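You operate a simulated robot arm through the tools that you are given. There is no shell and no other tool.

The job below is to be done with a simulated two-armed robot. You get a single attempt, and the scene is never put back.

TASK
Rinse the purple lens from the bath till the gauge shows green.
Fine: sink it in the rinse tank; water off, bath and rinse baskets up at the end. Where these are worked on the way, their far stop is far enough and under half their travel is too little: rinse basket.
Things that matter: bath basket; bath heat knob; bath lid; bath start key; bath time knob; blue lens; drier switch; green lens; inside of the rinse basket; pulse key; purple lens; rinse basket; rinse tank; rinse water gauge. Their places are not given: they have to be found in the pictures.

It is judged by the outcome, as a careful person would: the job done as asked, and still so three seconds after it is handed in. It fails if anything else is knocked over, pushed out of place, dropped, spilled or broken.

THE ROBOT
Two 7-joint arms with three-finger grippers on one trunk that stands fixed in place. Base frame: the origin is at the foot of the trunk, x ahead of it, y to its left, z up; the work surface is at about z = 0.86. Readings come in m, rad, newtons and seconds.
The left shoulder is at [0.03, 0.124, 1.033], the right one opposite. With the tool pointing down near the work surface each hand reaches from about 0.1 to 0.78 m from the base axis, measured 20 degrees to its own side. Payload 2.2 kg a hand.
Tool frame (each hand has its own): the origin (TCP) lies between the finger pads and is the grasp point; the fingertips stand 0.028 m ahead of it; z points along the fingers, y is the line along which they close. The gripper opens to 0.102 m; its body begins 0.071 m behind the TCP.
Orientation is that of the tool frame in the base frame, as [roll, pitch, yaw] about the fixed x, y, z axes, in that order (R = Rz(yaw) Ry(pitch) Rx(roll)). With the fingers straight down and closing along the base's y, the tool's x points along the base's -x, its y along +y and its z along -z.

THE INTERFACE
- The arms move only by the tool drive_tool. It takes "left_plan", "right_plan" or both (then of equal length, played together; a hand with none holds still); each is text: rows parted by semicolons, each of 6 numbers parted by spaces: the shift along the tool's x, y, z in units of 30 mm (1.0 is 30 mm), then the turn, a rotation vector about the tool's x, y, z in units of 5 degrees (1.0 is 5 degrees). In form: dx dy dz wx wy wz; .... A call has 1 to 20 rows; each row shifts and turns the commanded pose from where the row before left it, along the tool's axes as they then stand. "left_claw" and "right_claw" are, for a hand that has rows, the finger opening in mm, from 0 to 102, set as the call begins (left out, the last holds). A call with a number of a shift or a turn outside -1 to 1 is refused whole. Rows are played at 5 a second. More than 0.05 m and 0.15 rad between two rows, or a gripper value outside its range, and nothing of the call is played. Where a pose cannot be reached the arm comes as near as it can. A force on the tool above 40 N (or 10 N above the force at the start of the call, whichever is more), or a blocked arm, ends the call early, and 0.2 s more pass. Each finger travels about 0.1436 m/s and halts on what it meets, pressing with about 24 N; the grip force reading is that of the motor and also rises with nothing between the fingers. The clock runs only during rows and for 0.2 s after the last one: add rows that do not move to give the fingers time. It gives the time, the measured TCP pose, the force on the tool (base axes), the opening and the grip force at its end, in the units of the frame above (readings bear some noise), with the torque about the TCP (base axes, N m) and any sound that the robot's microphone picked up, and new pictures: "views" is both (left out), scene, wrist or none (wrist: the cameras of the hands that moved).
- Cameras (640 x 400 px; columns grow to the right, rows downward): "scene" is now at [0.0528, 0.0065, 1.7558]; the picture's right is [0.08, -1.00, 0.00], its down [-0.71, -0.06, -0.70] and it looks along [0.70, 0.06, -0.71] (base axes); focal length 313 px, centre (320, 200). "left" rides on the left gripper at [0.072, 0.038, -0.086] in its tool frame; the picture's right is [-0.47, 0.89, 0.00], its down [-0.60, -0.32, -0.73] and it looks along [-0.65, -0.34, 0.68] (tool axes); focal length 256 px, centre (320, 200). "right" rides on the right gripper at [0.069, 0.044, -0.086] in its tool frame; the picture's right is [-0.53, 0.84, 0.00], its down [-0.58, -0.37, -0.73] and it looks along [-0.62, -0.39, 0.68] (tool axes); focal length 256 px, centre (320, 200).
- lift_body(by): moves the trunk up (or, below 0, down) by that many m; the arms and the scene camera ride with it, the base frame stays. It gives what a move gives, with no picture.
- turn_head(pan, tilt): turns the head with the scene camera to pan (to the left, within 2.496 rad either way) and tilt (down, from -0.506 to 1.204), counted from straight ahead of the robot. It gives what a move gives, and a new picture of the scene camera.
- pixel_to_xyz(camera, pixels): for up to 12 pixels [column, row] of the newest picture of that camera ("zoom" is the newest enlarged one), the place [x, y, z] in the base frame of the surface seen there, good to about 0.002 m. The clock stands still meanwhile.
- enlarge(camera, box): a new picture of the part [left, top, right, bottom] of that camera's present view, enlarged. The clock stands still meanwhile.
- close_job(): hands the job in; it is judged then, once.

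Unless the task says otherwise, let go and move clear before handing in.

The tools are called by a JSON object that holds its "api" and its "payload". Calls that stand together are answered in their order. drive_tool: Moves the arms, as the interface text tells. Its arguments: {"type":"object","properties":{"left_plan":{"type":"string"},"left_claw":{"type":"number"},"right_plan":{"type":"string"},"right_claw":{"type":"number"},"views":{"type":"string","enum":["both","scene","wrist","none"]}},"required":[]} The other tools are called the same way: lift_body (by) moves the trunk up or down; turn_head (pan, tilt) turns the head that bears the scene camera; pixel_to_xyz (camera, pixels) gives the place of the surface under pixels of a picture; enlarge (camera, box) takes an enlarged picture of a part of a camera's view; close_job () hands the job in.

At the start:

```text
time_s: 0.0
left_eef_pos: [0.5121, 0.4545, 1.2202]
left_tool_rot: [3.141, 0.0, 3.14]
left_ft_force: [-0.6, -0.9, 0.0]
left_torque: [0.0, 0.0, 0.01]
left_grip_width: 0.1019
left_gripper_force: 0.2
right_eef_pos: [0.6041, -0.1328, 1.232]
right_tool_rot: [-3.14, 0.0, -3.141]
right_ft_force: [1.1, 0.4, 0.8]
right_torque: [-0.01, 0.03, 0.0]
right_grip_width: 0.102
right_gripper_force: 0.0
trunk travel left (down, up): [-0.275, 0.265]
head pan, tilt (commanded): [0.08, 0.792]
```

scene: 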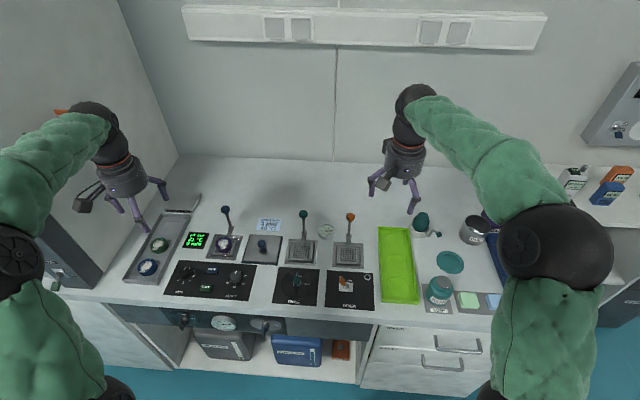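
right: 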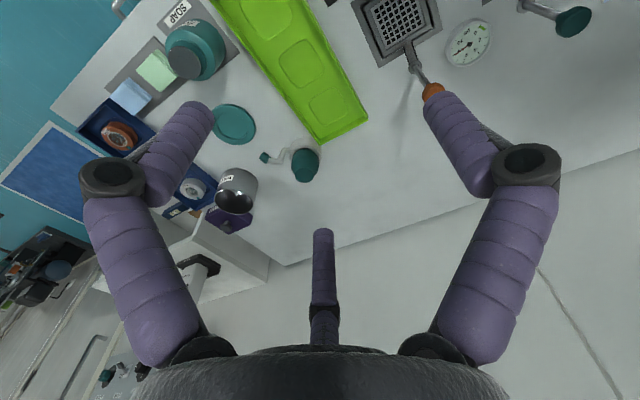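
left: 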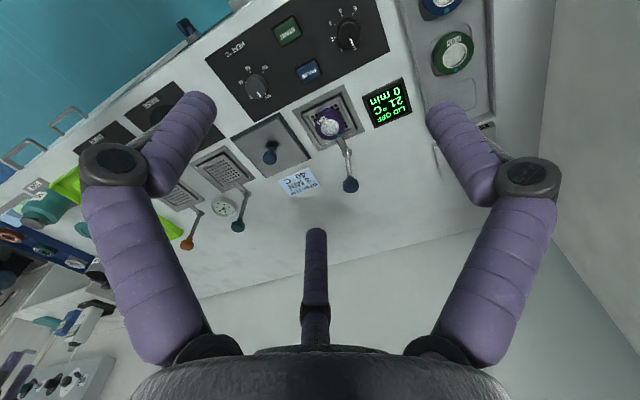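

The scene shows a row of devices: purple lens seems to sit in the bath basket at about scene (225,246), with other baskets at (300,250) and (348,250). I'll enlarge these regions to read them.

{"api": "enlarge", "payload": {"camera": "scene", "box": [120, 190, 260, 310]}}

{"api": "enlarge", "payload": {"camera": "scene", "box": [240, 190, 400, 320]}}

{"api": "enlarge", "payload": {"camera": "left", "box": [140, 0, 500, 260]}}

```text
3.33 times, centred on (190, 250) of scene
```

zoom: 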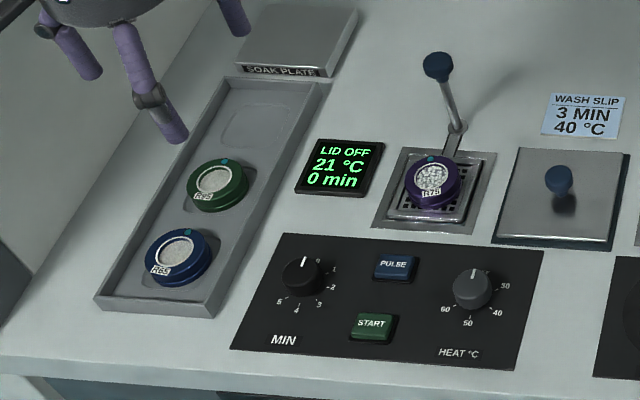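

```text
3.08 times, centred on (320, 255) of scene
```

zoom: 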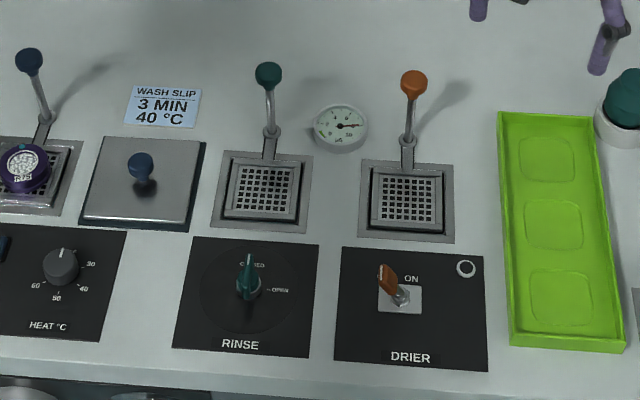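

```text
1.54 times, centred on (320, 130) of left
```

zoom: 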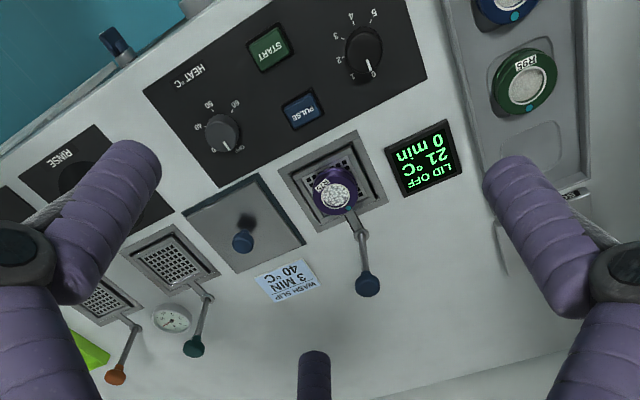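

The purple lens sits on the raised bath basket, with the rinse station (green-knob lever, gauge, CLOSED/OPEN valve) to its right. I'll enlarge the gauge, the lever, and the valve and measure places.

{"api": "enlarge", "payload": {"camera": "scene", "box": [305, 210, 345, 245]}}

{"api": "enlarge", "payload": {"camera": "scene", "box": [270, 260, 326, 310]}}

{"api": "enlarge", "payload": {"camera": "scene", "box": [280, 200, 330, 270]}}

{"api": "enlarge", "payload": {"camera": "scene", "box": [200, 200, 260, 265]}}

{"api": "enlarge", "payload": {"camera": "right", "box": [340, 0, 600, 110]}}

```text
11.43 times, centred on (325, 228) of scene
```

zoom: 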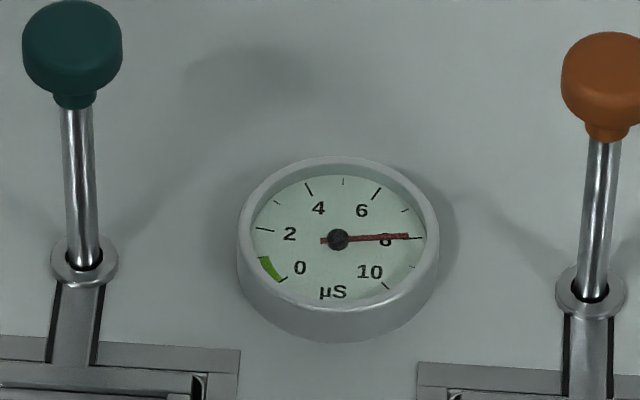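

```text
8.00 times, centred on (298, 285) of scene
```

zoom: 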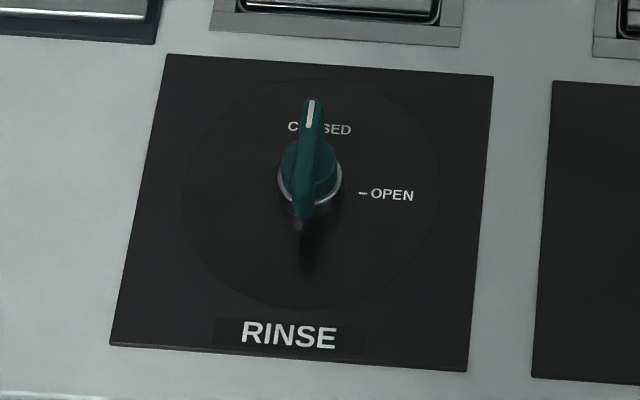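

```text
5.71 times, centred on (305, 235) of scene
```

zoom: 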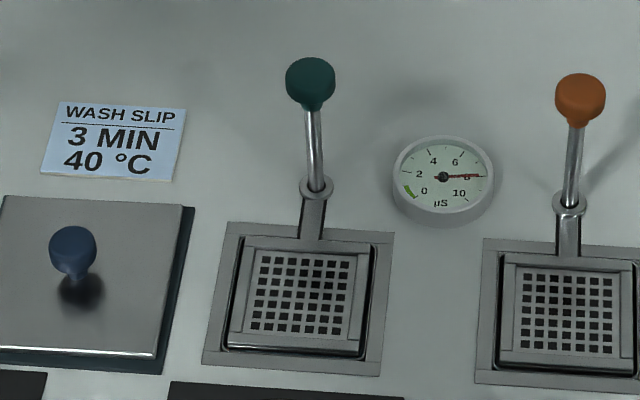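

```text
6.15 times, centred on (230, 232) of scene
```

zoom: 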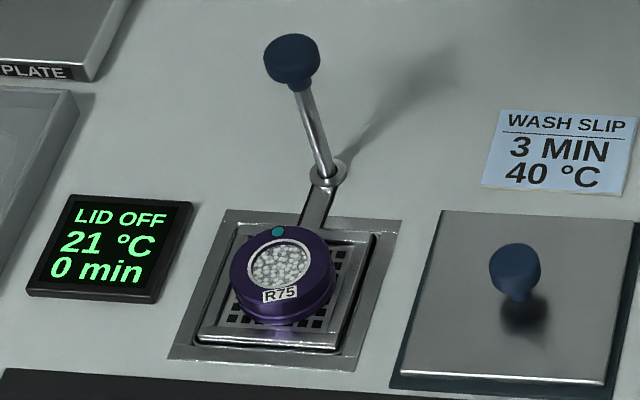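

```text
2.46 times, centred on (470, 55) of right
```

zoom: 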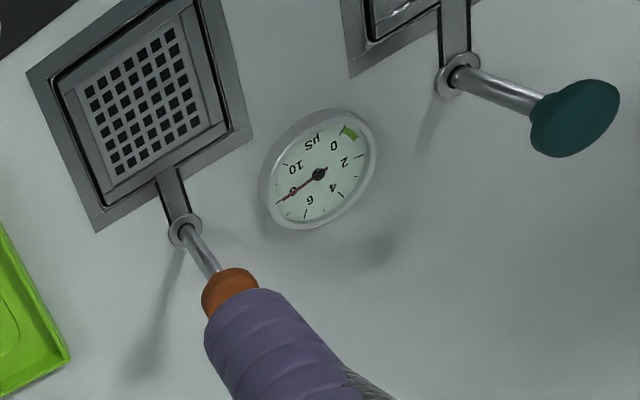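

The gauge reads about 8 µS with green near 0–0.7, and the valve is at CLOSED; the lever knobs ride on vertical rods joined to the baskets. I'll measure the key places now.

{"api": "pixel_to_xyz", "payload": {"camera": "scene", "pixels": [[226, 243], [226, 236], [225, 209], [228, 228], [303, 213], [304, 231], [303, 245], [300, 252], [298, 263], [351, 216], [262, 243], [297, 280]]}}

{"api": "pixel_to_xyz", "payload": {"camera": "scene", "pixels": [[293, 237], [315, 237], [289, 266], [313, 268], [296, 273], [295, 284], [300, 285], [326, 231], [221, 257], [222, 250], [217, 245], [234, 246]]}}

```text
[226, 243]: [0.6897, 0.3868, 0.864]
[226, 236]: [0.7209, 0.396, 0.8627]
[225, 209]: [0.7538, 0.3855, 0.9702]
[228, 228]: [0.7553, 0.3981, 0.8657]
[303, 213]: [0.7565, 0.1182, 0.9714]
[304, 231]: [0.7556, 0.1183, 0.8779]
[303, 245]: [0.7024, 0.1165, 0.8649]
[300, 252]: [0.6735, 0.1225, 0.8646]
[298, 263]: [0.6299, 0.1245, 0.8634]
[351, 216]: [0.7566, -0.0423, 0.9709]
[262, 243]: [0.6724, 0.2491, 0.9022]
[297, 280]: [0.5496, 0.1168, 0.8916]
```

```text
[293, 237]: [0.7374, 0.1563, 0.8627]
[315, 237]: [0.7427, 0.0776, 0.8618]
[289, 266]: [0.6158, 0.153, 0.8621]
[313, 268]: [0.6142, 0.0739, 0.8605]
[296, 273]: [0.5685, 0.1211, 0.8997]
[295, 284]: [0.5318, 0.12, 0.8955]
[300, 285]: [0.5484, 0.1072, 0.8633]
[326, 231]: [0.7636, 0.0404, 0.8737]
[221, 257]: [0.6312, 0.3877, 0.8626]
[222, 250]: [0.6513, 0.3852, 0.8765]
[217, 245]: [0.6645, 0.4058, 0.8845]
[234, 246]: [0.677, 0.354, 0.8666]
```

I need a precise lens location, so I'll enlarge it and measure in the zoom.

{"api": "enlarge", "payload": {"camera": "scene", "box": [204, 228, 248, 264]}}

```text
11.11 times, centred on (226, 246) of scene
```

zoom: 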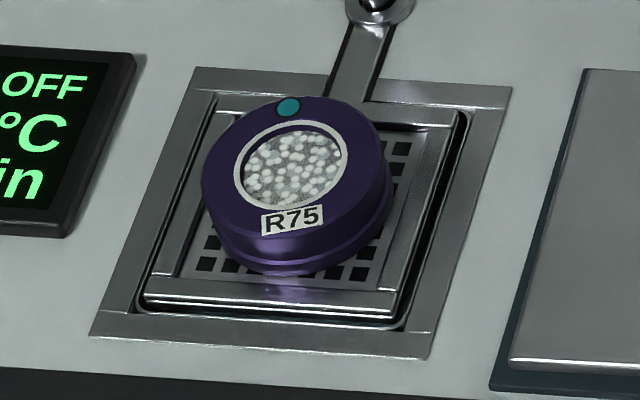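

{"api": "pixel_to_xyz", "payload": {"camera": "zoom", "pixels": [[292, 170], [320, 102], [204, 175], [270, 235], [375, 145], [289, 107], [290, 270], [385, 215], [205, 205], [300, 215], [225, 130], [330, 270]]}}

{"api": "pixel_to_xyz", "payload": {"camera": "zoom", "pixels": [[150, 295], [400, 310], [215, 105], [450, 115], [270, 300], [380, 290], [410, 200], [180, 240], [360, 60], [345, 95], [340, 265], [260, 118]]}}

```text
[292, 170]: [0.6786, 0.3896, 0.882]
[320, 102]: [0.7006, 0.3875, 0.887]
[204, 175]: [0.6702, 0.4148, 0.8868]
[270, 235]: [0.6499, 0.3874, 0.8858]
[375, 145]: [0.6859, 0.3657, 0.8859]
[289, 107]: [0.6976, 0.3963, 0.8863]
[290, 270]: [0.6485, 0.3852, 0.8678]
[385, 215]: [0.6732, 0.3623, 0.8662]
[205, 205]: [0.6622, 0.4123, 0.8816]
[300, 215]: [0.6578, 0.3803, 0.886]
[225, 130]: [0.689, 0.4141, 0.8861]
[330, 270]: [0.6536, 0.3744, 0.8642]
```

```text
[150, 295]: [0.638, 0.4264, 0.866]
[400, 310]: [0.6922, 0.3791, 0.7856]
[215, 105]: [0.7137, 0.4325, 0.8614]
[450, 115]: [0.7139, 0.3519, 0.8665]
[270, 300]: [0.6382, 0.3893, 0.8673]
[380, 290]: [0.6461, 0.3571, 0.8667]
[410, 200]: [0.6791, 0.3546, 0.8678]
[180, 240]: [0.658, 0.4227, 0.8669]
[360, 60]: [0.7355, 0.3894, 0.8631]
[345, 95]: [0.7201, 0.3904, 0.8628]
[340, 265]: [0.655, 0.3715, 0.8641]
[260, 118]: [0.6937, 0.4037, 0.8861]
```

Lens top is at z≈0.886, centre ≈(0.675, 0.390), Ø≈52 mm; the rinse basket centre is ≈(0.676, 0.117), its lever knob ≈(0.757, 0.118, 0.97). I'll move the left hand above the lens and turn 30° so that no finger faces the lever.

{"api": "drive_tool", "payload": {"left_plan": "-0.905 -0.358 0.945 0 0 0; -0.905 -0.358 0.945 0 0 0; -0.905 -0.358 0.945 0 0 0; -0.905 -0.358 0.945 0 0 0; -0.905 -0.358 0.945 0 0 0; -0.905 -0.358 0.945 0 0 0; 0 0 0 0 0 1; 0 0 0 0 0 1; 0 0 0 0 0 1; 0 0 0 0 0 1; 0 0 0 0 0 1; 0 0 0 0 0 1", "left_claw": 85}}

```text
time_s: 2.6
left_eef_pos: [0.6748, 0.3901, 1.051]
left_tool_rot: [-3.141, 0.001, 2.616]
left_ft_force: [0.6, -0.4, -0.9]
left_torque: [0.01, -0.01, 0.02]
left_grip_width: 0.0851
left_gripper_force: 0.0
right_eef_pos: [0.6046, -0.1321, 1.2315]
right_tool_rot: [-3.141, -0.001, -3.14]
right_ft_force: [-0.7, -0.5, -0.9]
right_torque: [0.0, -0.03, -0.02]
right_grip_width: 0.1017
right_gripper_force: 0.0
trunk travel left (down, up): [-0.275, 0.265]
head pan, tilt (commanded): [0.08, 0.792]
```

scene: 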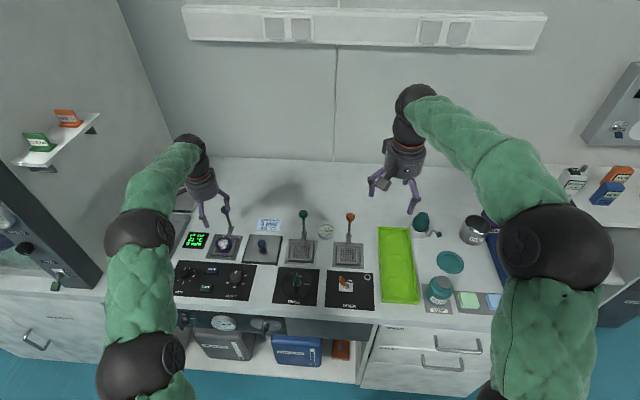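
left: 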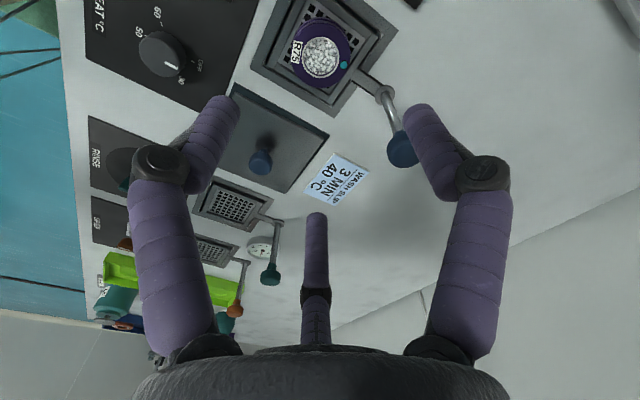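

The lens appears at left-cam (320,58), right on the tool axis. I'll check where the fingertips are to confirm that they clear the lever.

{"api": "pixel_to_xyz", "payload": {"camera": "left", "pixels": [[225, 105], [420, 115], [315, 218], [155, 165], [485, 175], [316, 295], [398, 145], [320, 60], [345, 65], [292, 50], [165, 230], [470, 240]]}}

{"api": "enlarge", "payload": {"camera": "scene", "box": [160, 130, 280, 270]}}

```text
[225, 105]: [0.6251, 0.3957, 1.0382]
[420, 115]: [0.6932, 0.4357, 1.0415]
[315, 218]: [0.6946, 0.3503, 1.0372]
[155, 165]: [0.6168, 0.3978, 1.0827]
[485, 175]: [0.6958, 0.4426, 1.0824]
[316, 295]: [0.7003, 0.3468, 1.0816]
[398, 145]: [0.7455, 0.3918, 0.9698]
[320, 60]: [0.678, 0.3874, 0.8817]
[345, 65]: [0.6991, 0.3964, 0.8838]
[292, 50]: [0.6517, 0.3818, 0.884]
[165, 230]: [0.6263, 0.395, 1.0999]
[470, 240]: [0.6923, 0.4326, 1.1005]
```

```text
2.86 times, centred on (220, 200) of scene
```

zoom: 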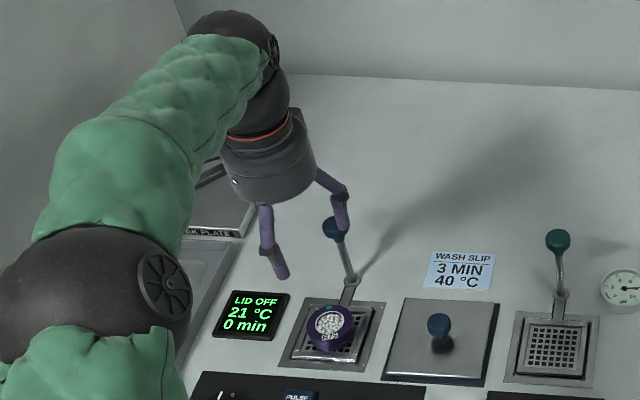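

Fingertips lie at base azimuths ~180°, 67°, −64° with ~45 mm radius, so the gap faces the lever. I'll check the gripper body's radius relative to the lever knob.

{"api": "pixel_to_xyz", "payload": {"camera": "zoom", "pixels": [[233, 190], [314, 165], [280, 195], [300, 185], [240, 170], [333, 230], [345, 190], [320, 235], [333, 218], [290, 160]]}}

{"api": "pixel_to_xyz", "payload": {"camera": "left", "pixels": [[320, 360], [300, 375], [360, 380], [420, 345], [220, 345], [485, 185], [505, 190]]}}

```text
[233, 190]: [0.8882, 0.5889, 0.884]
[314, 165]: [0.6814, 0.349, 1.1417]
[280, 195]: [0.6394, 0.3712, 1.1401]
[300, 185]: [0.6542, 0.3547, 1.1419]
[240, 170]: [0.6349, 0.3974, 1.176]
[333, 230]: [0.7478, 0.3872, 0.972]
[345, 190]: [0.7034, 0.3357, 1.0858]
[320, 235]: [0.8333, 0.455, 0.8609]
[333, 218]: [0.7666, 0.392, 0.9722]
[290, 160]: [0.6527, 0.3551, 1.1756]
```

```text
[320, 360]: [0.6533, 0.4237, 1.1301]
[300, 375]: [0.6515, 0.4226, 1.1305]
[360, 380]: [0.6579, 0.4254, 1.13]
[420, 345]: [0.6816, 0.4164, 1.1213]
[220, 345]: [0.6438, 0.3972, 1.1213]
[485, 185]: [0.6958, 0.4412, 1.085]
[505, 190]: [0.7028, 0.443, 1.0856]
```

Body radius is ≈42 mm so it clears the lever knob (≈63 mm away). I'll descend to just above grip height and check.

{"api": "drive_tool", "payload": {"left_plan": "0 0 1 0 0 0; 0 0 1 0 0 0; 0 0 1 0 0 0; 0 0 1 0 0 0; 0 0 0.5 0 0 0; 0 0 0 0 0 0", "views": "both"}}

```text
time_s: 4.0
left_eef_pos: [0.6746, 0.3916, 0.9159]
left_tool_rot: [3.141, 0.002, 2.619]
left_ft_force: [-0.6, -1.2, -0.5]
left_torque: [0.02, 0.01, 0.01]
left_grip_width: 0.0847
left_gripper_force: 0.0
right_eef_pos: [0.6046, -0.1331, 1.231]
right_tool_rot: [-3.141, 0.0, 3.14]
right_ft_force: [-0.2, -0.1, 0.6]
right_torque: [0.0, 0.03, 0.0]
right_grip_width: 0.1018
right_gripper_force: 0.0
trunk travel left (down, up): [-0.275, 0.265]
head pan, tilt (commanded): [0.08, 0.792]
```

scene: 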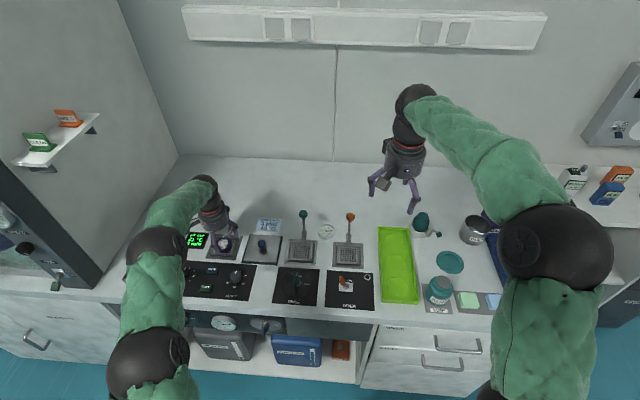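
left: 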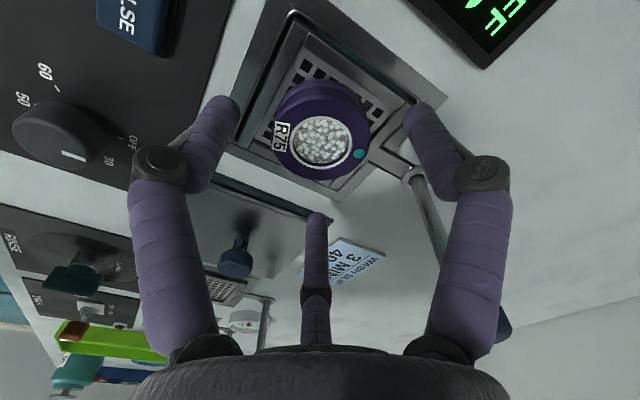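

The lens is centred between the fingers (left-cam (320,135)). I'll check the fingertip heights before the final descent.

{"api": "pixel_to_xyz", "payload": {"camera": "left", "pixels": [[228, 100], [236, 104], [412, 108], [316, 215], [320, 140], [320, 90], [275, 130], [366, 130], [325, 175], [315, 80], [240, 150], [440, 110]]}}

{"api": "enlarge", "payload": {"camera": "left", "box": [180, 50, 460, 240]}}

```text
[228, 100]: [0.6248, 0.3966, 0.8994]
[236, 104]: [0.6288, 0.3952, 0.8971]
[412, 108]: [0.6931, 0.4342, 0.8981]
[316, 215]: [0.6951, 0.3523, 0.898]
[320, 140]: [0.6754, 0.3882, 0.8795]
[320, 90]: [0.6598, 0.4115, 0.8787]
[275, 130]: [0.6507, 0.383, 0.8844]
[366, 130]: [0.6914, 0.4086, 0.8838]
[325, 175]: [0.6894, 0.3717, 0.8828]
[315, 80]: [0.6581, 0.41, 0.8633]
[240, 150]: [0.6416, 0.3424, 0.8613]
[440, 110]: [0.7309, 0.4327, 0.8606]
```

```text
2.11 times, centred on (320, 145) of left
```

zoom: 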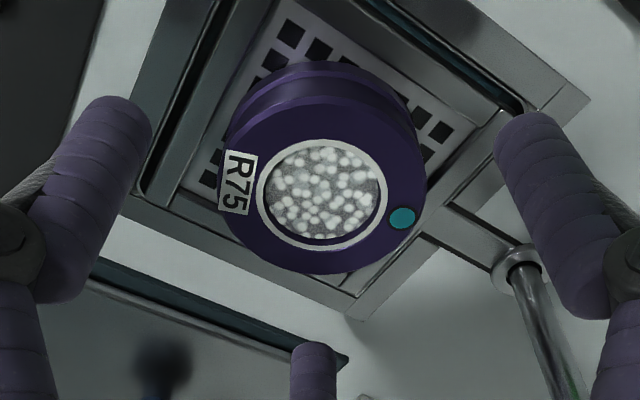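

Lens centre ≈(0.674, 0.391) coincides with the TCP. I'll descend 17 mm more, then close on the lens in the next call.

{"api": "drive_tool", "payload": {"left_plan": "0 0 0.3 0 0 0; 0 0 0.27 0 0 0; 0 0 0 0 0 0", "views": "wrist"}}

{"api": "drive_tool", "payload": {"left_plan": "0 0 0 0 0 0; 0 0 0 0 0 0; 0 0 0 0 0 0; 0 0 0 0 0 0", "left_claw": 44, "views": "wrist"}}

```text
time_s: 4.8
left_eef_pos: [0.6737, 0.3903, 0.899]
left_tool_rot: [3.141, 0.002, 2.617]
left_ft_force: [1.1, 0.3, 0.0]
left_torque: [-0.01, -0.02, -0.02]
left_grip_width: 0.085
left_gripper_force: 0.1
right_eef_pos: [0.6032, -0.1328, 1.2309]
right_tool_rot: [-3.14, 0.001, -3.141]
right_ft_force: [-0.2, 0.0, -1.4]
right_torque: [0.0, -0.03, 0.0]
right_grip_width: 0.1019
right_gripper_force: 0.0
trunk travel left (down, up): [-0.275, 0.265]
head pan, tilt (commanded): [0.08, 0.792]
```

left: 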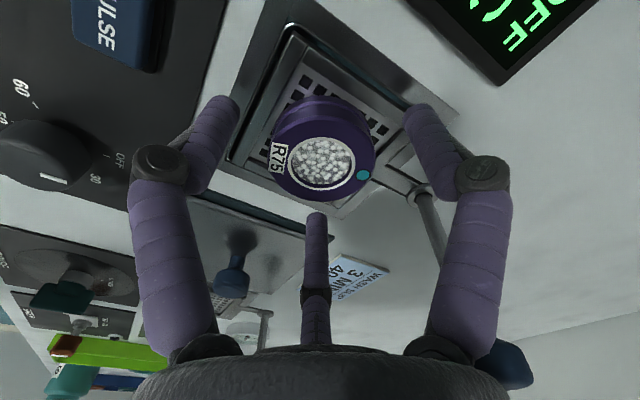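

```text
time_s: 5.8
left_eef_pos: [0.674, 0.3905, 0.9001]
left_tool_rot: [3.141, 0.0, 2.619]
left_ft_force: [0.0, 0.4, -0.5]
left_torque: [0.01, -0.04, 0.01]
left_grip_width: 0.0533
left_gripper_force: 24.1
right_eef_pos: [0.6051, -0.1329, 1.2324]
right_tool_rot: [-3.141, 0.0, 3.141]
right_ft_force: [0.7, -0.4, -0.4]
right_torque: [0.01, -0.02, -0.01]
right_grip_width: 0.1021
right_gripper_force: 0.0
trunk travel left (down, up): [-0.275, 0.265]
head pan, tilt (commanded): [0.08, 0.792]
```

left: 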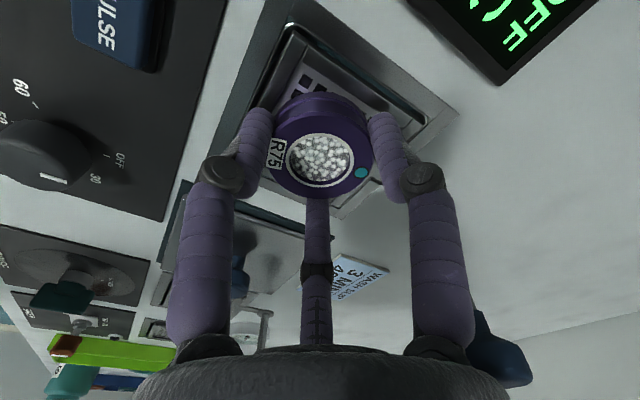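

The grip halted at 53 mm with 24 N — the lens is held. I'll lift it about 60 mm and check.

{"api": "drive_tool", "payload": {"left_plan": "0 0 -0.3 0 0 0; 0 0 -0.7 0 0 0; 0 0 -1 0 0 0; 0 0 0 0 0 0", "left_claw": 40}}

```text
time_s: 6.8
left_eef_pos: [0.6738, 0.3885, 0.9575]
left_tool_rot: [-3.139, 0.001, 2.617]
left_ft_force: [0.0, 0.2, -1.7]
left_torque: [0.02, 0.02, -0.02]
left_grip_width: 0.0534
left_gripper_force: 23.7
right_eef_pos: [0.6062, -0.1322, 1.2302]
right_tool_rot: [-3.14, 0.0, -3.141]
right_ft_force: [0.0, -0.3, 0.0]
right_torque: [0.0, 0.01, -0.01]
right_grip_width: 0.102
right_gripper_force: 0.0
trunk travel left (down, up): [-0.275, 0.265]
head pan, tilt (commanded): [0.08, 0.792]
```

scene: 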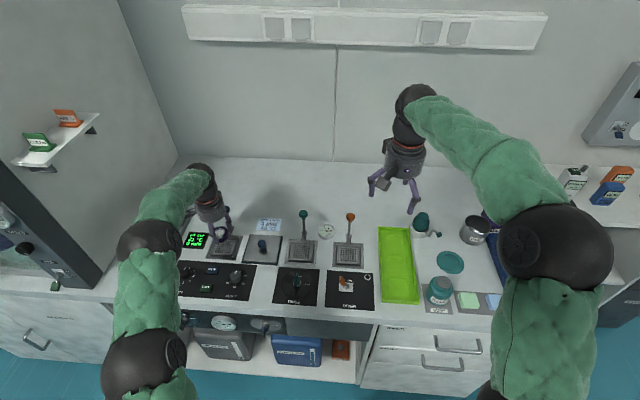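
left: 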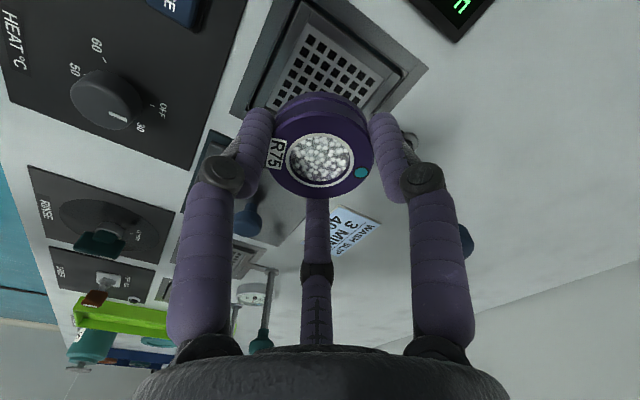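

The lens is lifted and the bath basket stayed up. I'll measure the rinse basket floor precisely.

{"api": "enlarge", "payload": {"camera": "scene", "box": [280, 232, 324, 270]}}

```text
10.53 times, centred on (302, 251) of scene
```

zoom: 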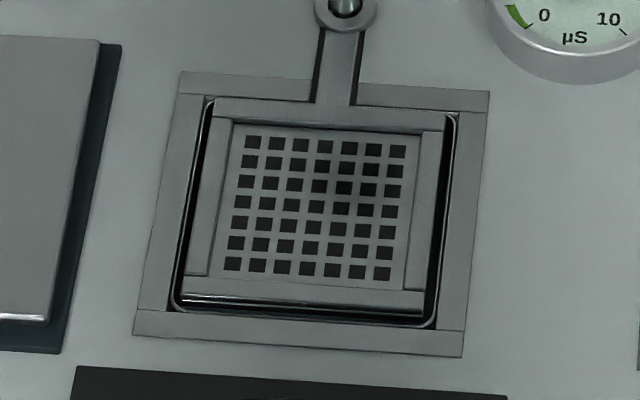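

{"api": "pixel_to_xyz", "payload": {"camera": "zoom", "pixels": [[228, 125], [418, 138], [207, 278], [405, 290], [328, 192], [316, 205], [212, 105], [443, 118], [185, 298], [424, 310], [255, 155], [320, 115]]}}

{"api": "pixel_to_xyz", "payload": {"camera": "zoom", "pixels": [[226, 262], [402, 143], [248, 136], [388, 282], [60, 180], [115, 50], [180, 80], [487, 95], [136, 330], [462, 352], [345, 18], [320, 15]]}}

```text
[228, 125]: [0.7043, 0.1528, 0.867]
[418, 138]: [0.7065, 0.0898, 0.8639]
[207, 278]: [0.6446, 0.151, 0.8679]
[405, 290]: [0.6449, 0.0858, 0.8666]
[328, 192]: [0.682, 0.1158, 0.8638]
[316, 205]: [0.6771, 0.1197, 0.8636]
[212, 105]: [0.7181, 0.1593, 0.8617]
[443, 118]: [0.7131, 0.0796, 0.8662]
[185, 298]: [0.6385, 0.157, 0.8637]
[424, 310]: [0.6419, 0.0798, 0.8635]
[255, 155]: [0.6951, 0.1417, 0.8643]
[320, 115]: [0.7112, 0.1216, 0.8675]
```

```text
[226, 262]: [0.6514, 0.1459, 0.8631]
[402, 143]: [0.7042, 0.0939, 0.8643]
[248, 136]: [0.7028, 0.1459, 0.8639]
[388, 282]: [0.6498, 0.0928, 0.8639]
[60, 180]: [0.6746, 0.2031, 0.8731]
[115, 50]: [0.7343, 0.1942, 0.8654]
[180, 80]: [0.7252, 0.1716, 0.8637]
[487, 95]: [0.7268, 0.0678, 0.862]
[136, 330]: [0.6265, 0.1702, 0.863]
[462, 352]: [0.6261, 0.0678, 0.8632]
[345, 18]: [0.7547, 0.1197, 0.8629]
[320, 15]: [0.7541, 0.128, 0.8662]
```

Rinse basket floor spans x 0.645–0.706, y 0.088–0.152 at z 0.864, so its centre is ≈(0.676, 0.120). I'll raise a bit and carry the lens over to it, passing above the lid knob.

{"api": "drive_tool", "payload": {"left_plan": "0 0 -1 0 0 0; 0 0 -0.8 0 0 0; -0.454 -0.779 0 0 0 0; -0.454 -0.779 0 0 0 0; -0.454 -0.779 0 0 0 0; -0.454 -0.779 0 0 0 0; -0.454 -0.779 0 0 0 0; -0.454 -0.779 0 0 0 0; -0.454 -0.779 0 0 0 0; -0.454 -0.779 0 0 0 0; -0.454 -0.779 0 0 0 0; -0.454 -0.779 0 0 0 0; 0 0 0 0 0 0; 0 0 0 0 0 0"}}

```text
time_s: 9.8
left_eef_pos: [0.6761, 0.1203, 1.0136]
left_tool_rot: [3.141, -0.002, 2.618]
left_ft_force: [0.3, -0.9, -0.5]
left_torque: [0.02, 0.01, 0.0]
left_grip_width: 0.0535
left_gripper_force: 24.0
right_eef_pos: [0.6036, -0.133, 1.232]
right_tool_rot: [3.141, 0.001, 3.141]
right_ft_force: [0.5, -0.1, -0.1]
right_torque: [0.01, 0.0, 0.0]
right_grip_width: 0.1022
right_gripper_force: 0.0
trunk travel left (down, up): [-0.275, 0.265]
head pan, tilt (commanded): [0.08, 0.792]
```

scene: 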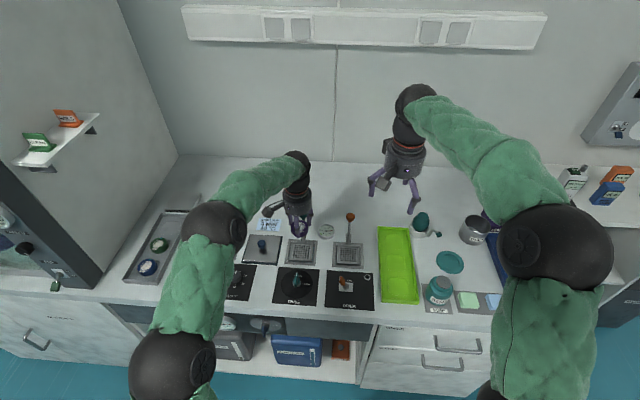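
left: 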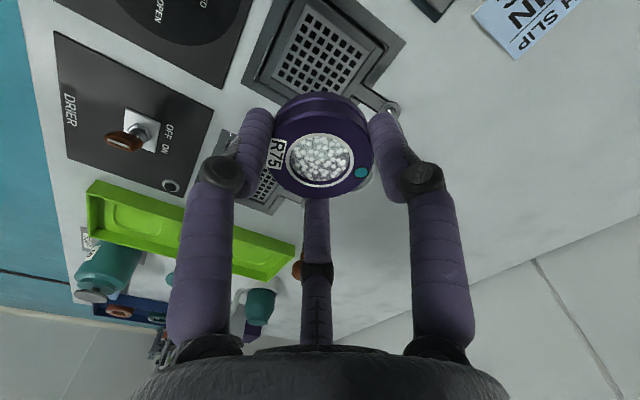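

The lens is now above the rinse basket. I'll descend to 2 mm above the floor contact, then check.

{"api": "drive_tool", "payload": {"left_plan": "0 0 1 0 0 0; 0 0 1 0 0 0; 0 0 1 0 0 0; 0 0 0.5 0 0 0; 0 0 0.2 0 0 0; 0 0 0 0 0 0"}}

```text
time_s: 11.2
left_eef_pos: [0.6769, 0.1204, 0.9006]
left_tool_rot: [3.142, -0.001, 2.617]
left_ft_force: [0.8, -0.2, -0.4]
left_torque: [-0.03, 0.0, 0.01]
left_grip_width: 0.0535
left_gripper_force: 23.8
right_eef_pos: [0.6048, -0.1325, 1.2323]
right_tool_rot: [-3.141, 0.0, 3.141]
right_ft_force: [0.0, -0.2, 0.1]
right_torque: [0.02, 0.0, 0.04]
right_grip_width: 0.1021
right_gripper_force: 0.1
trunk travel left (down, up): [-0.275, 0.265]
head pan, tilt (commanded): [0.08, 0.792]
```

scene: 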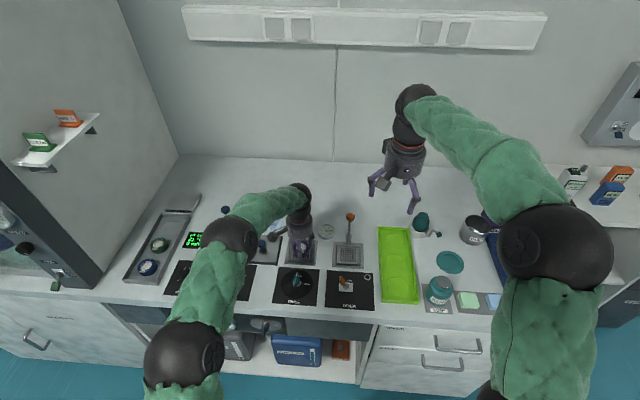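
left: 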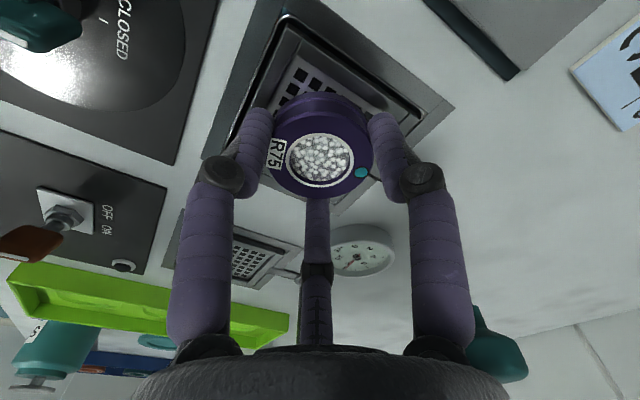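

The lens hovers just above the basket grid (left-cam (320,100)). I'll check its placement against the basket edges.

{"api": "enlarge", "payload": {"camera": "left", "box": [200, 10, 460, 220]}}

{"api": "enlarge", "payload": {"camera": "scene", "box": [270, 200, 330, 275]}}

```text
1.90 times, centred on (330, 115) of left
```

zoom: 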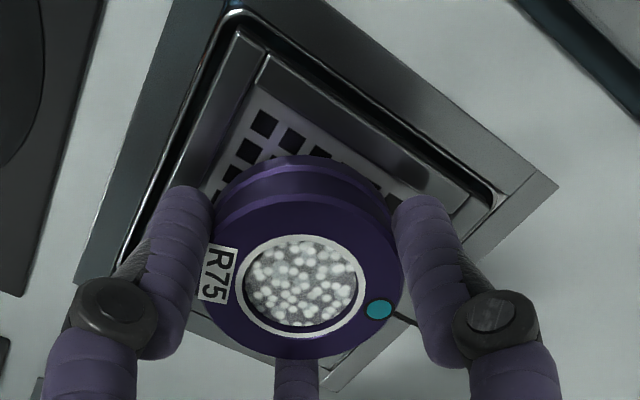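

```text
5.33 times, centred on (300, 238) of scene
```

zoom: 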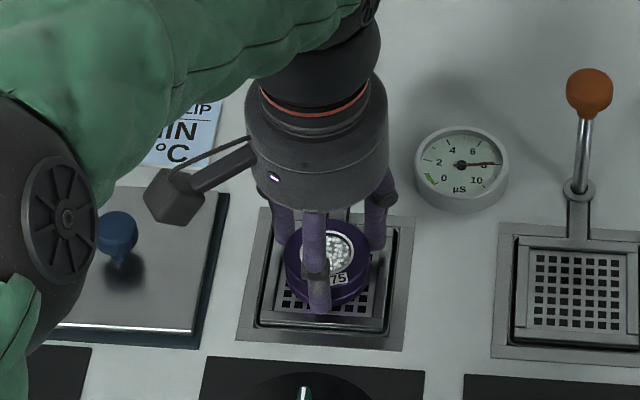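

Placement looks centred, so I'll lower the last 1.5 mm and then open the fingers slightly.

{"api": "drive_tool", "payload": {"left_plan": "0 0 0.05 0 0 0; 0 0 0 0 0 0", "views": "none"}}

{"api": "drive_tool", "payload": {"left_plan": "0 0 0 0 0 0; 0 0 0 0 0 0; 0 0 0 0 0 0", "left_claw": 70, "views": "wrist"}}

```text
time_s: 11.8
left_eef_pos: [0.6758, 0.1193, 0.8997]
left_tool_rot: [3.141, 0.0, 2.619]
left_ft_force: [-0.6, 0.0, -0.4]
left_torque: [0.0, 0.0, -0.02]
left_grip_width: 0.0535
left_gripper_force: 24.6
right_eef_pos: [0.6054, -0.1335, 1.2325]
right_tool_rot: [3.141, 0.001, -3.14]
right_ft_force: [0.3, -0.1, -0.5]
right_torque: [0.03, 0.0, -0.02]
right_grip_width: 0.102
right_gripper_force: 0.0
trunk travel left (down, up): [-0.275, 0.265]
head pan, tilt (commanded): [0.08, 0.792]
```

```text
time_s: 12.6
left_eef_pos: [0.6756, 0.1192, 0.8996]
left_tool_rot: [-3.141, -0.001, 2.619]
left_ft_force: [1.0, -0.1, -0.4]
left_torque: [0.0, -0.01, 0.01]
left_grip_width: 0.0701
left_gripper_force: 0.1
right_eef_pos: [0.6031, -0.1323, 1.232]
right_tool_rot: [3.141, -0.001, -3.141]
right_ft_force: [-0.6, -0.2, 0.1]
right_torque: [0.02, 0.02, 0.02]
right_grip_width: 0.1023
right_gripper_force: 0.1
trunk travel left (down, up): [-0.275, 0.265]
head pan, tilt (commanded): [0.08, 0.792]
```

left: 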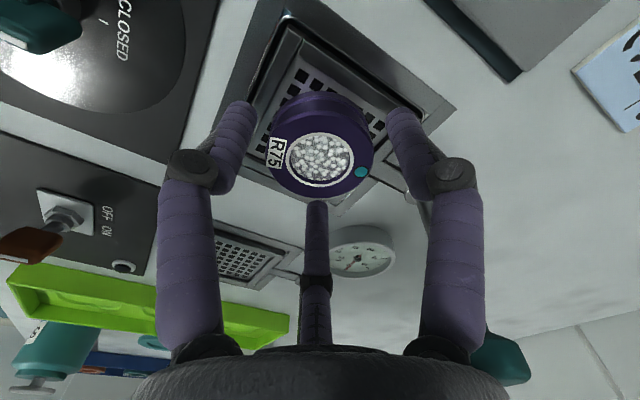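

The fingers are open (70 mm) and the lens rests in the basket. I'll lift straight up and check the placement.

{"api": "drive_tool", "payload": {"left_plan": "0 0 -0.5 0 0 0; 0 0 -1 0 0 0; 0 0 -1 0 0 0; 0 0 -1 0 0 0; 0 0 -1 0 0 0; 0 0 -1 0 0 0; 0 0 -0.5 0 0 0; 0 0 0 0 0 0"}}

{"api": "enlarge", "payload": {"camera": "left", "box": [200, 0, 440, 160]}}

```text
time_s: 14.4
left_eef_pos: [0.6748, 0.1195, 1.0819]
left_tool_rot: [-3.141, -0.001, 2.617]
left_ft_force: [0.2, 0.2, -0.2]
left_torque: [0.01, -0.01, 0.01]
left_grip_width: 0.0699
left_gripper_force: 0.0
right_eef_pos: [0.6049, -0.132, 1.2325]
right_tool_rot: [3.14, -0.002, -3.141]
right_ft_force: [0.2, -0.4, -0.3]
right_torque: [0.02, -0.02, 0.02]
right_grip_width: 0.102
right_gripper_force: 0.1
trunk travel left (down, up): [-0.275, 0.265]
head pan, tilt (commanded): [0.08, 0.792]
```

scene: 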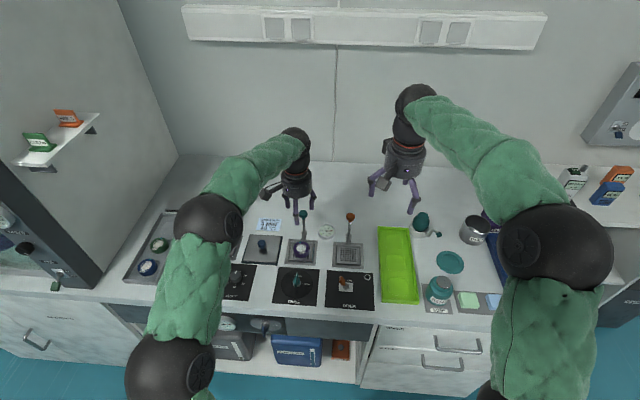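
left: 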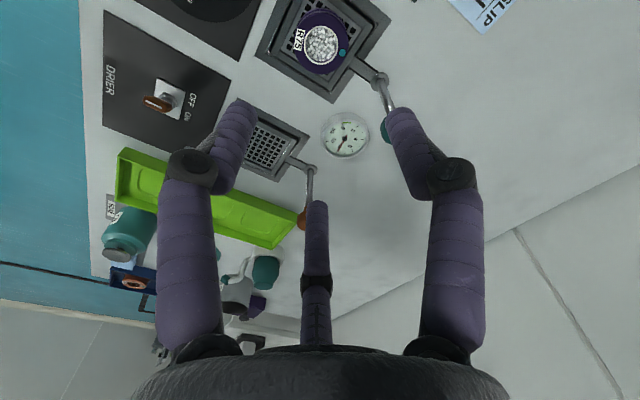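

```text
2.50 times, centred on (320, 80) of left
```

zoom: 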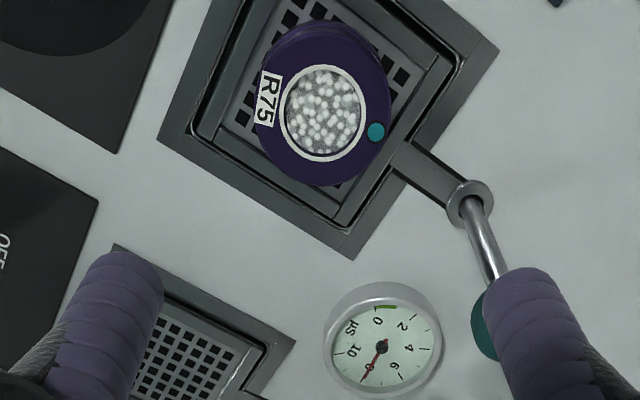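

The lens sits well inside the rinse basket. Next I'll measure the green lever knob precisely.

{"api": "enlarge", "payload": {"camera": "scene", "box": [285, 195, 321, 245]}}

```text
8.00 times, centred on (303, 220) of scene
```

zoom: 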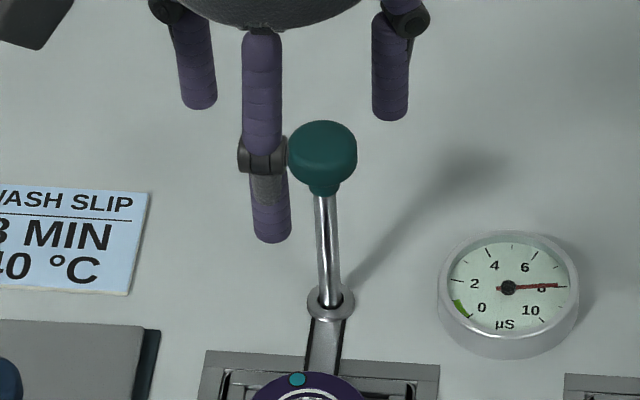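

{"api": "pixel_to_xyz", "payload": {"camera": "zoom", "pixels": [[322, 125], [322, 135], [322, 150], [322, 165], [322, 180], [292, 150], [352, 150], [324, 192], [328, 240], [330, 290], [330, 318], [310, 300]]}}

```text
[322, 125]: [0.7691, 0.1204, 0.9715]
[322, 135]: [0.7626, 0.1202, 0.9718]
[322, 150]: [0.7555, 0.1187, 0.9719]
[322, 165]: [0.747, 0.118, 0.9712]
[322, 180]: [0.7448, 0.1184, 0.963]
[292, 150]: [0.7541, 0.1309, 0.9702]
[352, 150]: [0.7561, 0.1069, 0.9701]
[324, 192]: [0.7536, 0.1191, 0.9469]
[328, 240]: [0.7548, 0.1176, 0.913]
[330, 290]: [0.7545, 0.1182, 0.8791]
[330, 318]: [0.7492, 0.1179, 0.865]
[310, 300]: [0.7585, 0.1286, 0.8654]
```

The knob is centred ≈(0.757, 0.1185), top z≈0.972, radius≈14 mm, and the collar is at z≈0.878. I'll move the left hand above it and see whether the reach suffices.

{"api": "drive_tool", "payload": {"left_plan": "-0.785 0.44 0 0 0 0; -0.785 0.44 0 0 0 0; -0.785 0.44 0 0 0 0; 0 0 0 0 0 0; 0 0 0 0 0 0"}}

```text
time_s: 15.6
left_eef_pos: [0.7427, 0.1168, 1.0796]
left_tool_rot: [3.141, -0.002, 2.616]
left_ft_force: [-0.1, 0.0, -1.0]
left_torque: [0.02, 0.03, -0.02]
left_grip_width: 0.0701
left_gripper_force: 0.0
left hand out of reach, approached as far as the arm can: row 3
right_eef_pos: [0.605, -0.1321, 1.2316]
right_tool_rot: [3.141, -0.001, -3.14]
right_ft_force: [0.6, 0.5, -0.1]
right_torque: [-0.01, -0.03, -0.01]
right_grip_width: 0.1019
right_gripper_force: 0.1
trunk travel left (down, up): [-0.275, 0.265]
head pan, tilt (commanded): [0.08, 0.792]
```

scene: 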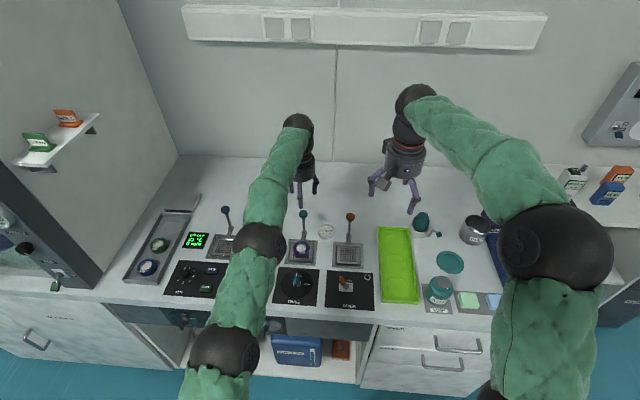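
left: 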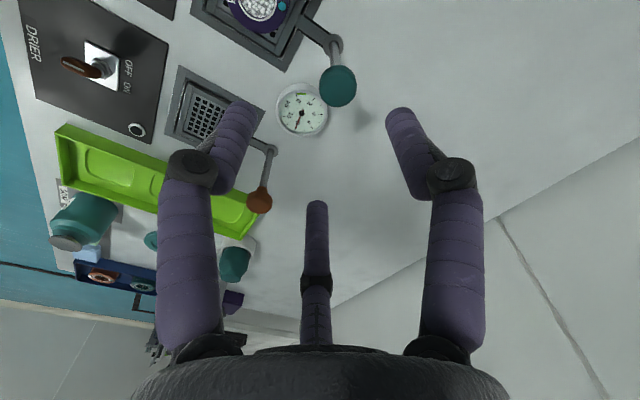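

The arm fell short at x=0.743 with the hand this high. Raising the trunk will bring the shoulder nearer wrist height and lengthen the reach, so I'll lift it 0.10 m.

{"api": "lift_body", "payload": {"by": 0.1}}

```text
time_s: 16.9
left_eef_pos: [0.7433, 0.1171, 1.179]
left_tool_rot: [3.141, -0.001, 2.616]
left_ft_force: [0.5, -0.3, -1.3]
left_torque: [-0.02, -0.01, -0.03]
left_grip_width: 0.0699
left_gripper_force: 0.0
right_eef_pos: [0.6052, -0.1331, 1.3325]
right_tool_rot: [3.14, -0.002, -3.141]
right_ft_force: [-0.3, -0.2, -0.7]
right_torque: [-0.01, 0.03, -0.01]
right_grip_width: 0.1018
right_gripper_force: 0.1
trunk travel left (down, up): [-0.375, 0.165]
head pan, tilt (commanded): [0.08, 0.792]
```

The TCP is now at z 1.179. I'll go down 0.12 m, staying above the knob, and then read the pose.

{"api": "drive_tool", "payload": {"left_plan": "0 0 1 0 0 0; 0 0 1 0 0 0; 0 0 1 0 0 0; 0 0 1 0 0 0; 0 0 0 0 0 0; 0 0 0 0 0 0"}}

```text
time_s: 18.3
left_eef_pos: [0.7414, 0.1188, 1.0609]
left_tool_rot: [3.141, 0.002, 2.619]
left_ft_force: [0.4, -0.6, 0.4]
left_torque: [0.01, 0.0, 0.01]
left_grip_width: 0.0699
left_gripper_force: 0.1
right_eef_pos: [0.6067, -0.1325, 1.3313]
right_tool_rot: [3.14, 0.0, -3.141]
right_ft_force: [0.4, -0.5, -0.3]
right_torque: [-0.04, -0.03, 0.01]
right_grip_width: 0.1021
right_gripper_force: 0.1
trunk travel left (down, up): [-0.375, 0.165]
head pan, tilt (commanded): [0.08, 0.792]
```

scene: 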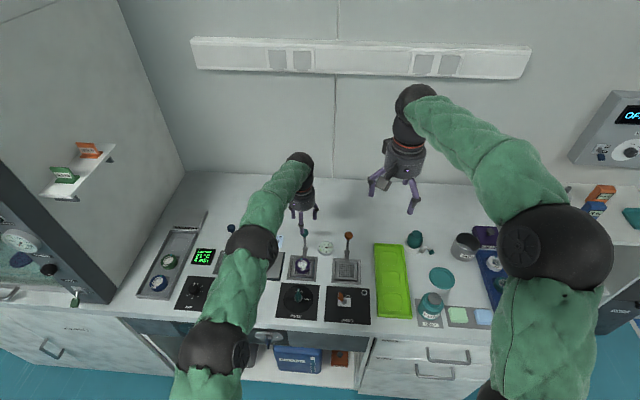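
left: 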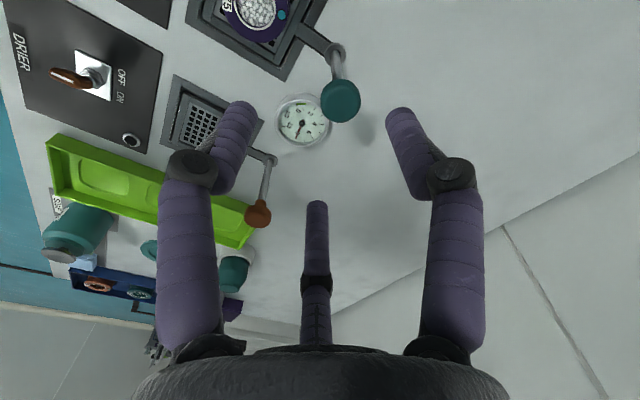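

The TCP is at (0.742, 0.118, 1.061). I'll shift +15 mm in x to be over the knob.

{"api": "drive_tool", "payload": {"left_plan": "-0.433 0.25 0 0 0 0; 0 0 0 0 0 0; 0 0 0 0 0 0", "views": "wrist"}}

```text
time_s: 19.1
left_eef_pos: [0.7527, 0.1194, 1.0613]
left_tool_rot: [-3.14, 0.0, 2.615]
left_ft_force: [0.6, -0.2, 0.1]
left_torque: [0.0, -0.01, -0.01]
left_grip_width: 0.0704
left_gripper_force: 0.1
left hand out of reach, approached as far as the arm can: row 1
right_eef_pos: [0.6055, -0.1335, 1.331]
right_tool_rot: [-3.141, 0.0, 3.141]
right_ft_force: [0.0, 0.7, -0.6]
right_torque: [0.0, 0.02, 0.01]
right_grip_width: 0.1021
right_gripper_force: 0.0
trunk travel left (down, up): [-0.375, 0.165]
head pan, tilt (commanded): [0.08, 0.792]
```

left: 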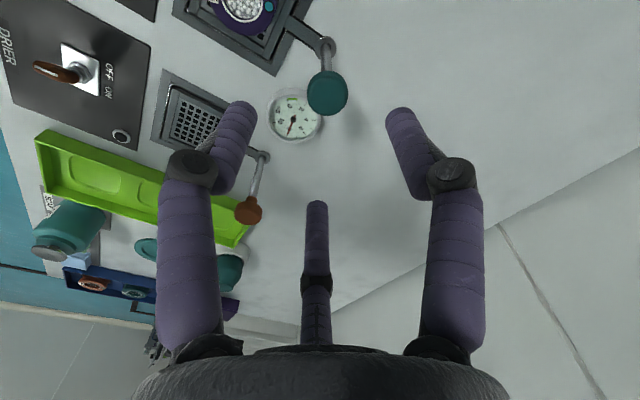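

The tool-down reach tops out at x≈0.753, 4 mm short. I'll tilt the hand 20° (fingers forward) so the wrist comes back and the reach grows.

{"api": "drive_tool", "payload": {"left_plan": "0 0 0 -0.5 -0.866 0; 0 0 0 -0.5 -0.866 0; 0 0 0 -0.5 -0.866 0; 0 0 0 -0.5 -0.866 0; 0 0 0 0 0 0"}}

```text
time_s: 20.3
left_eef_pos: [0.7525, 0.1161, 1.0601]
left_tool_rot: [2.962, 0.301, 2.59]
left_ft_force: [0.2, -0.4, 0.0]
left_torque: [-0.01, 0.02, 0.0]
left_grip_width: 0.07
left_gripper_force: 0.0
right_eef_pos: [0.6046, -0.1326, 1.3312]
right_tool_rot: [-3.14, 0.001, -3.14]
right_ft_force: [0.4, -0.3, 0.2]
right_torque: [-0.02, -0.03, 0.0]
right_grip_width: 0.1021
right_gripper_force: 0.1
trunk travel left (down, up): [-0.375, 0.165]
head pan, tilt (commanded): [0.08, 0.792]
```

scene: 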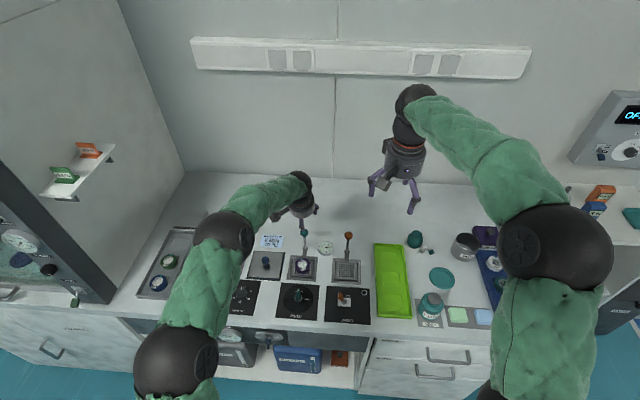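
left: 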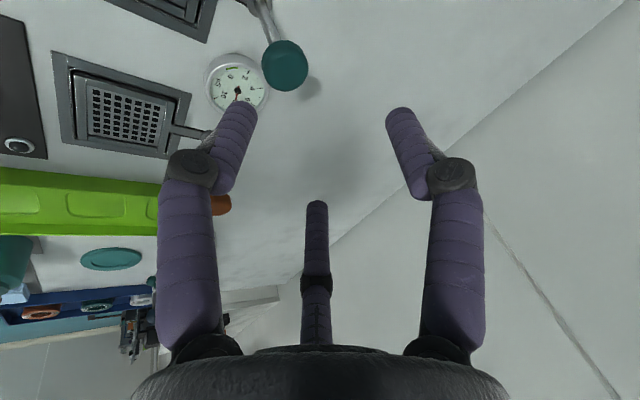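

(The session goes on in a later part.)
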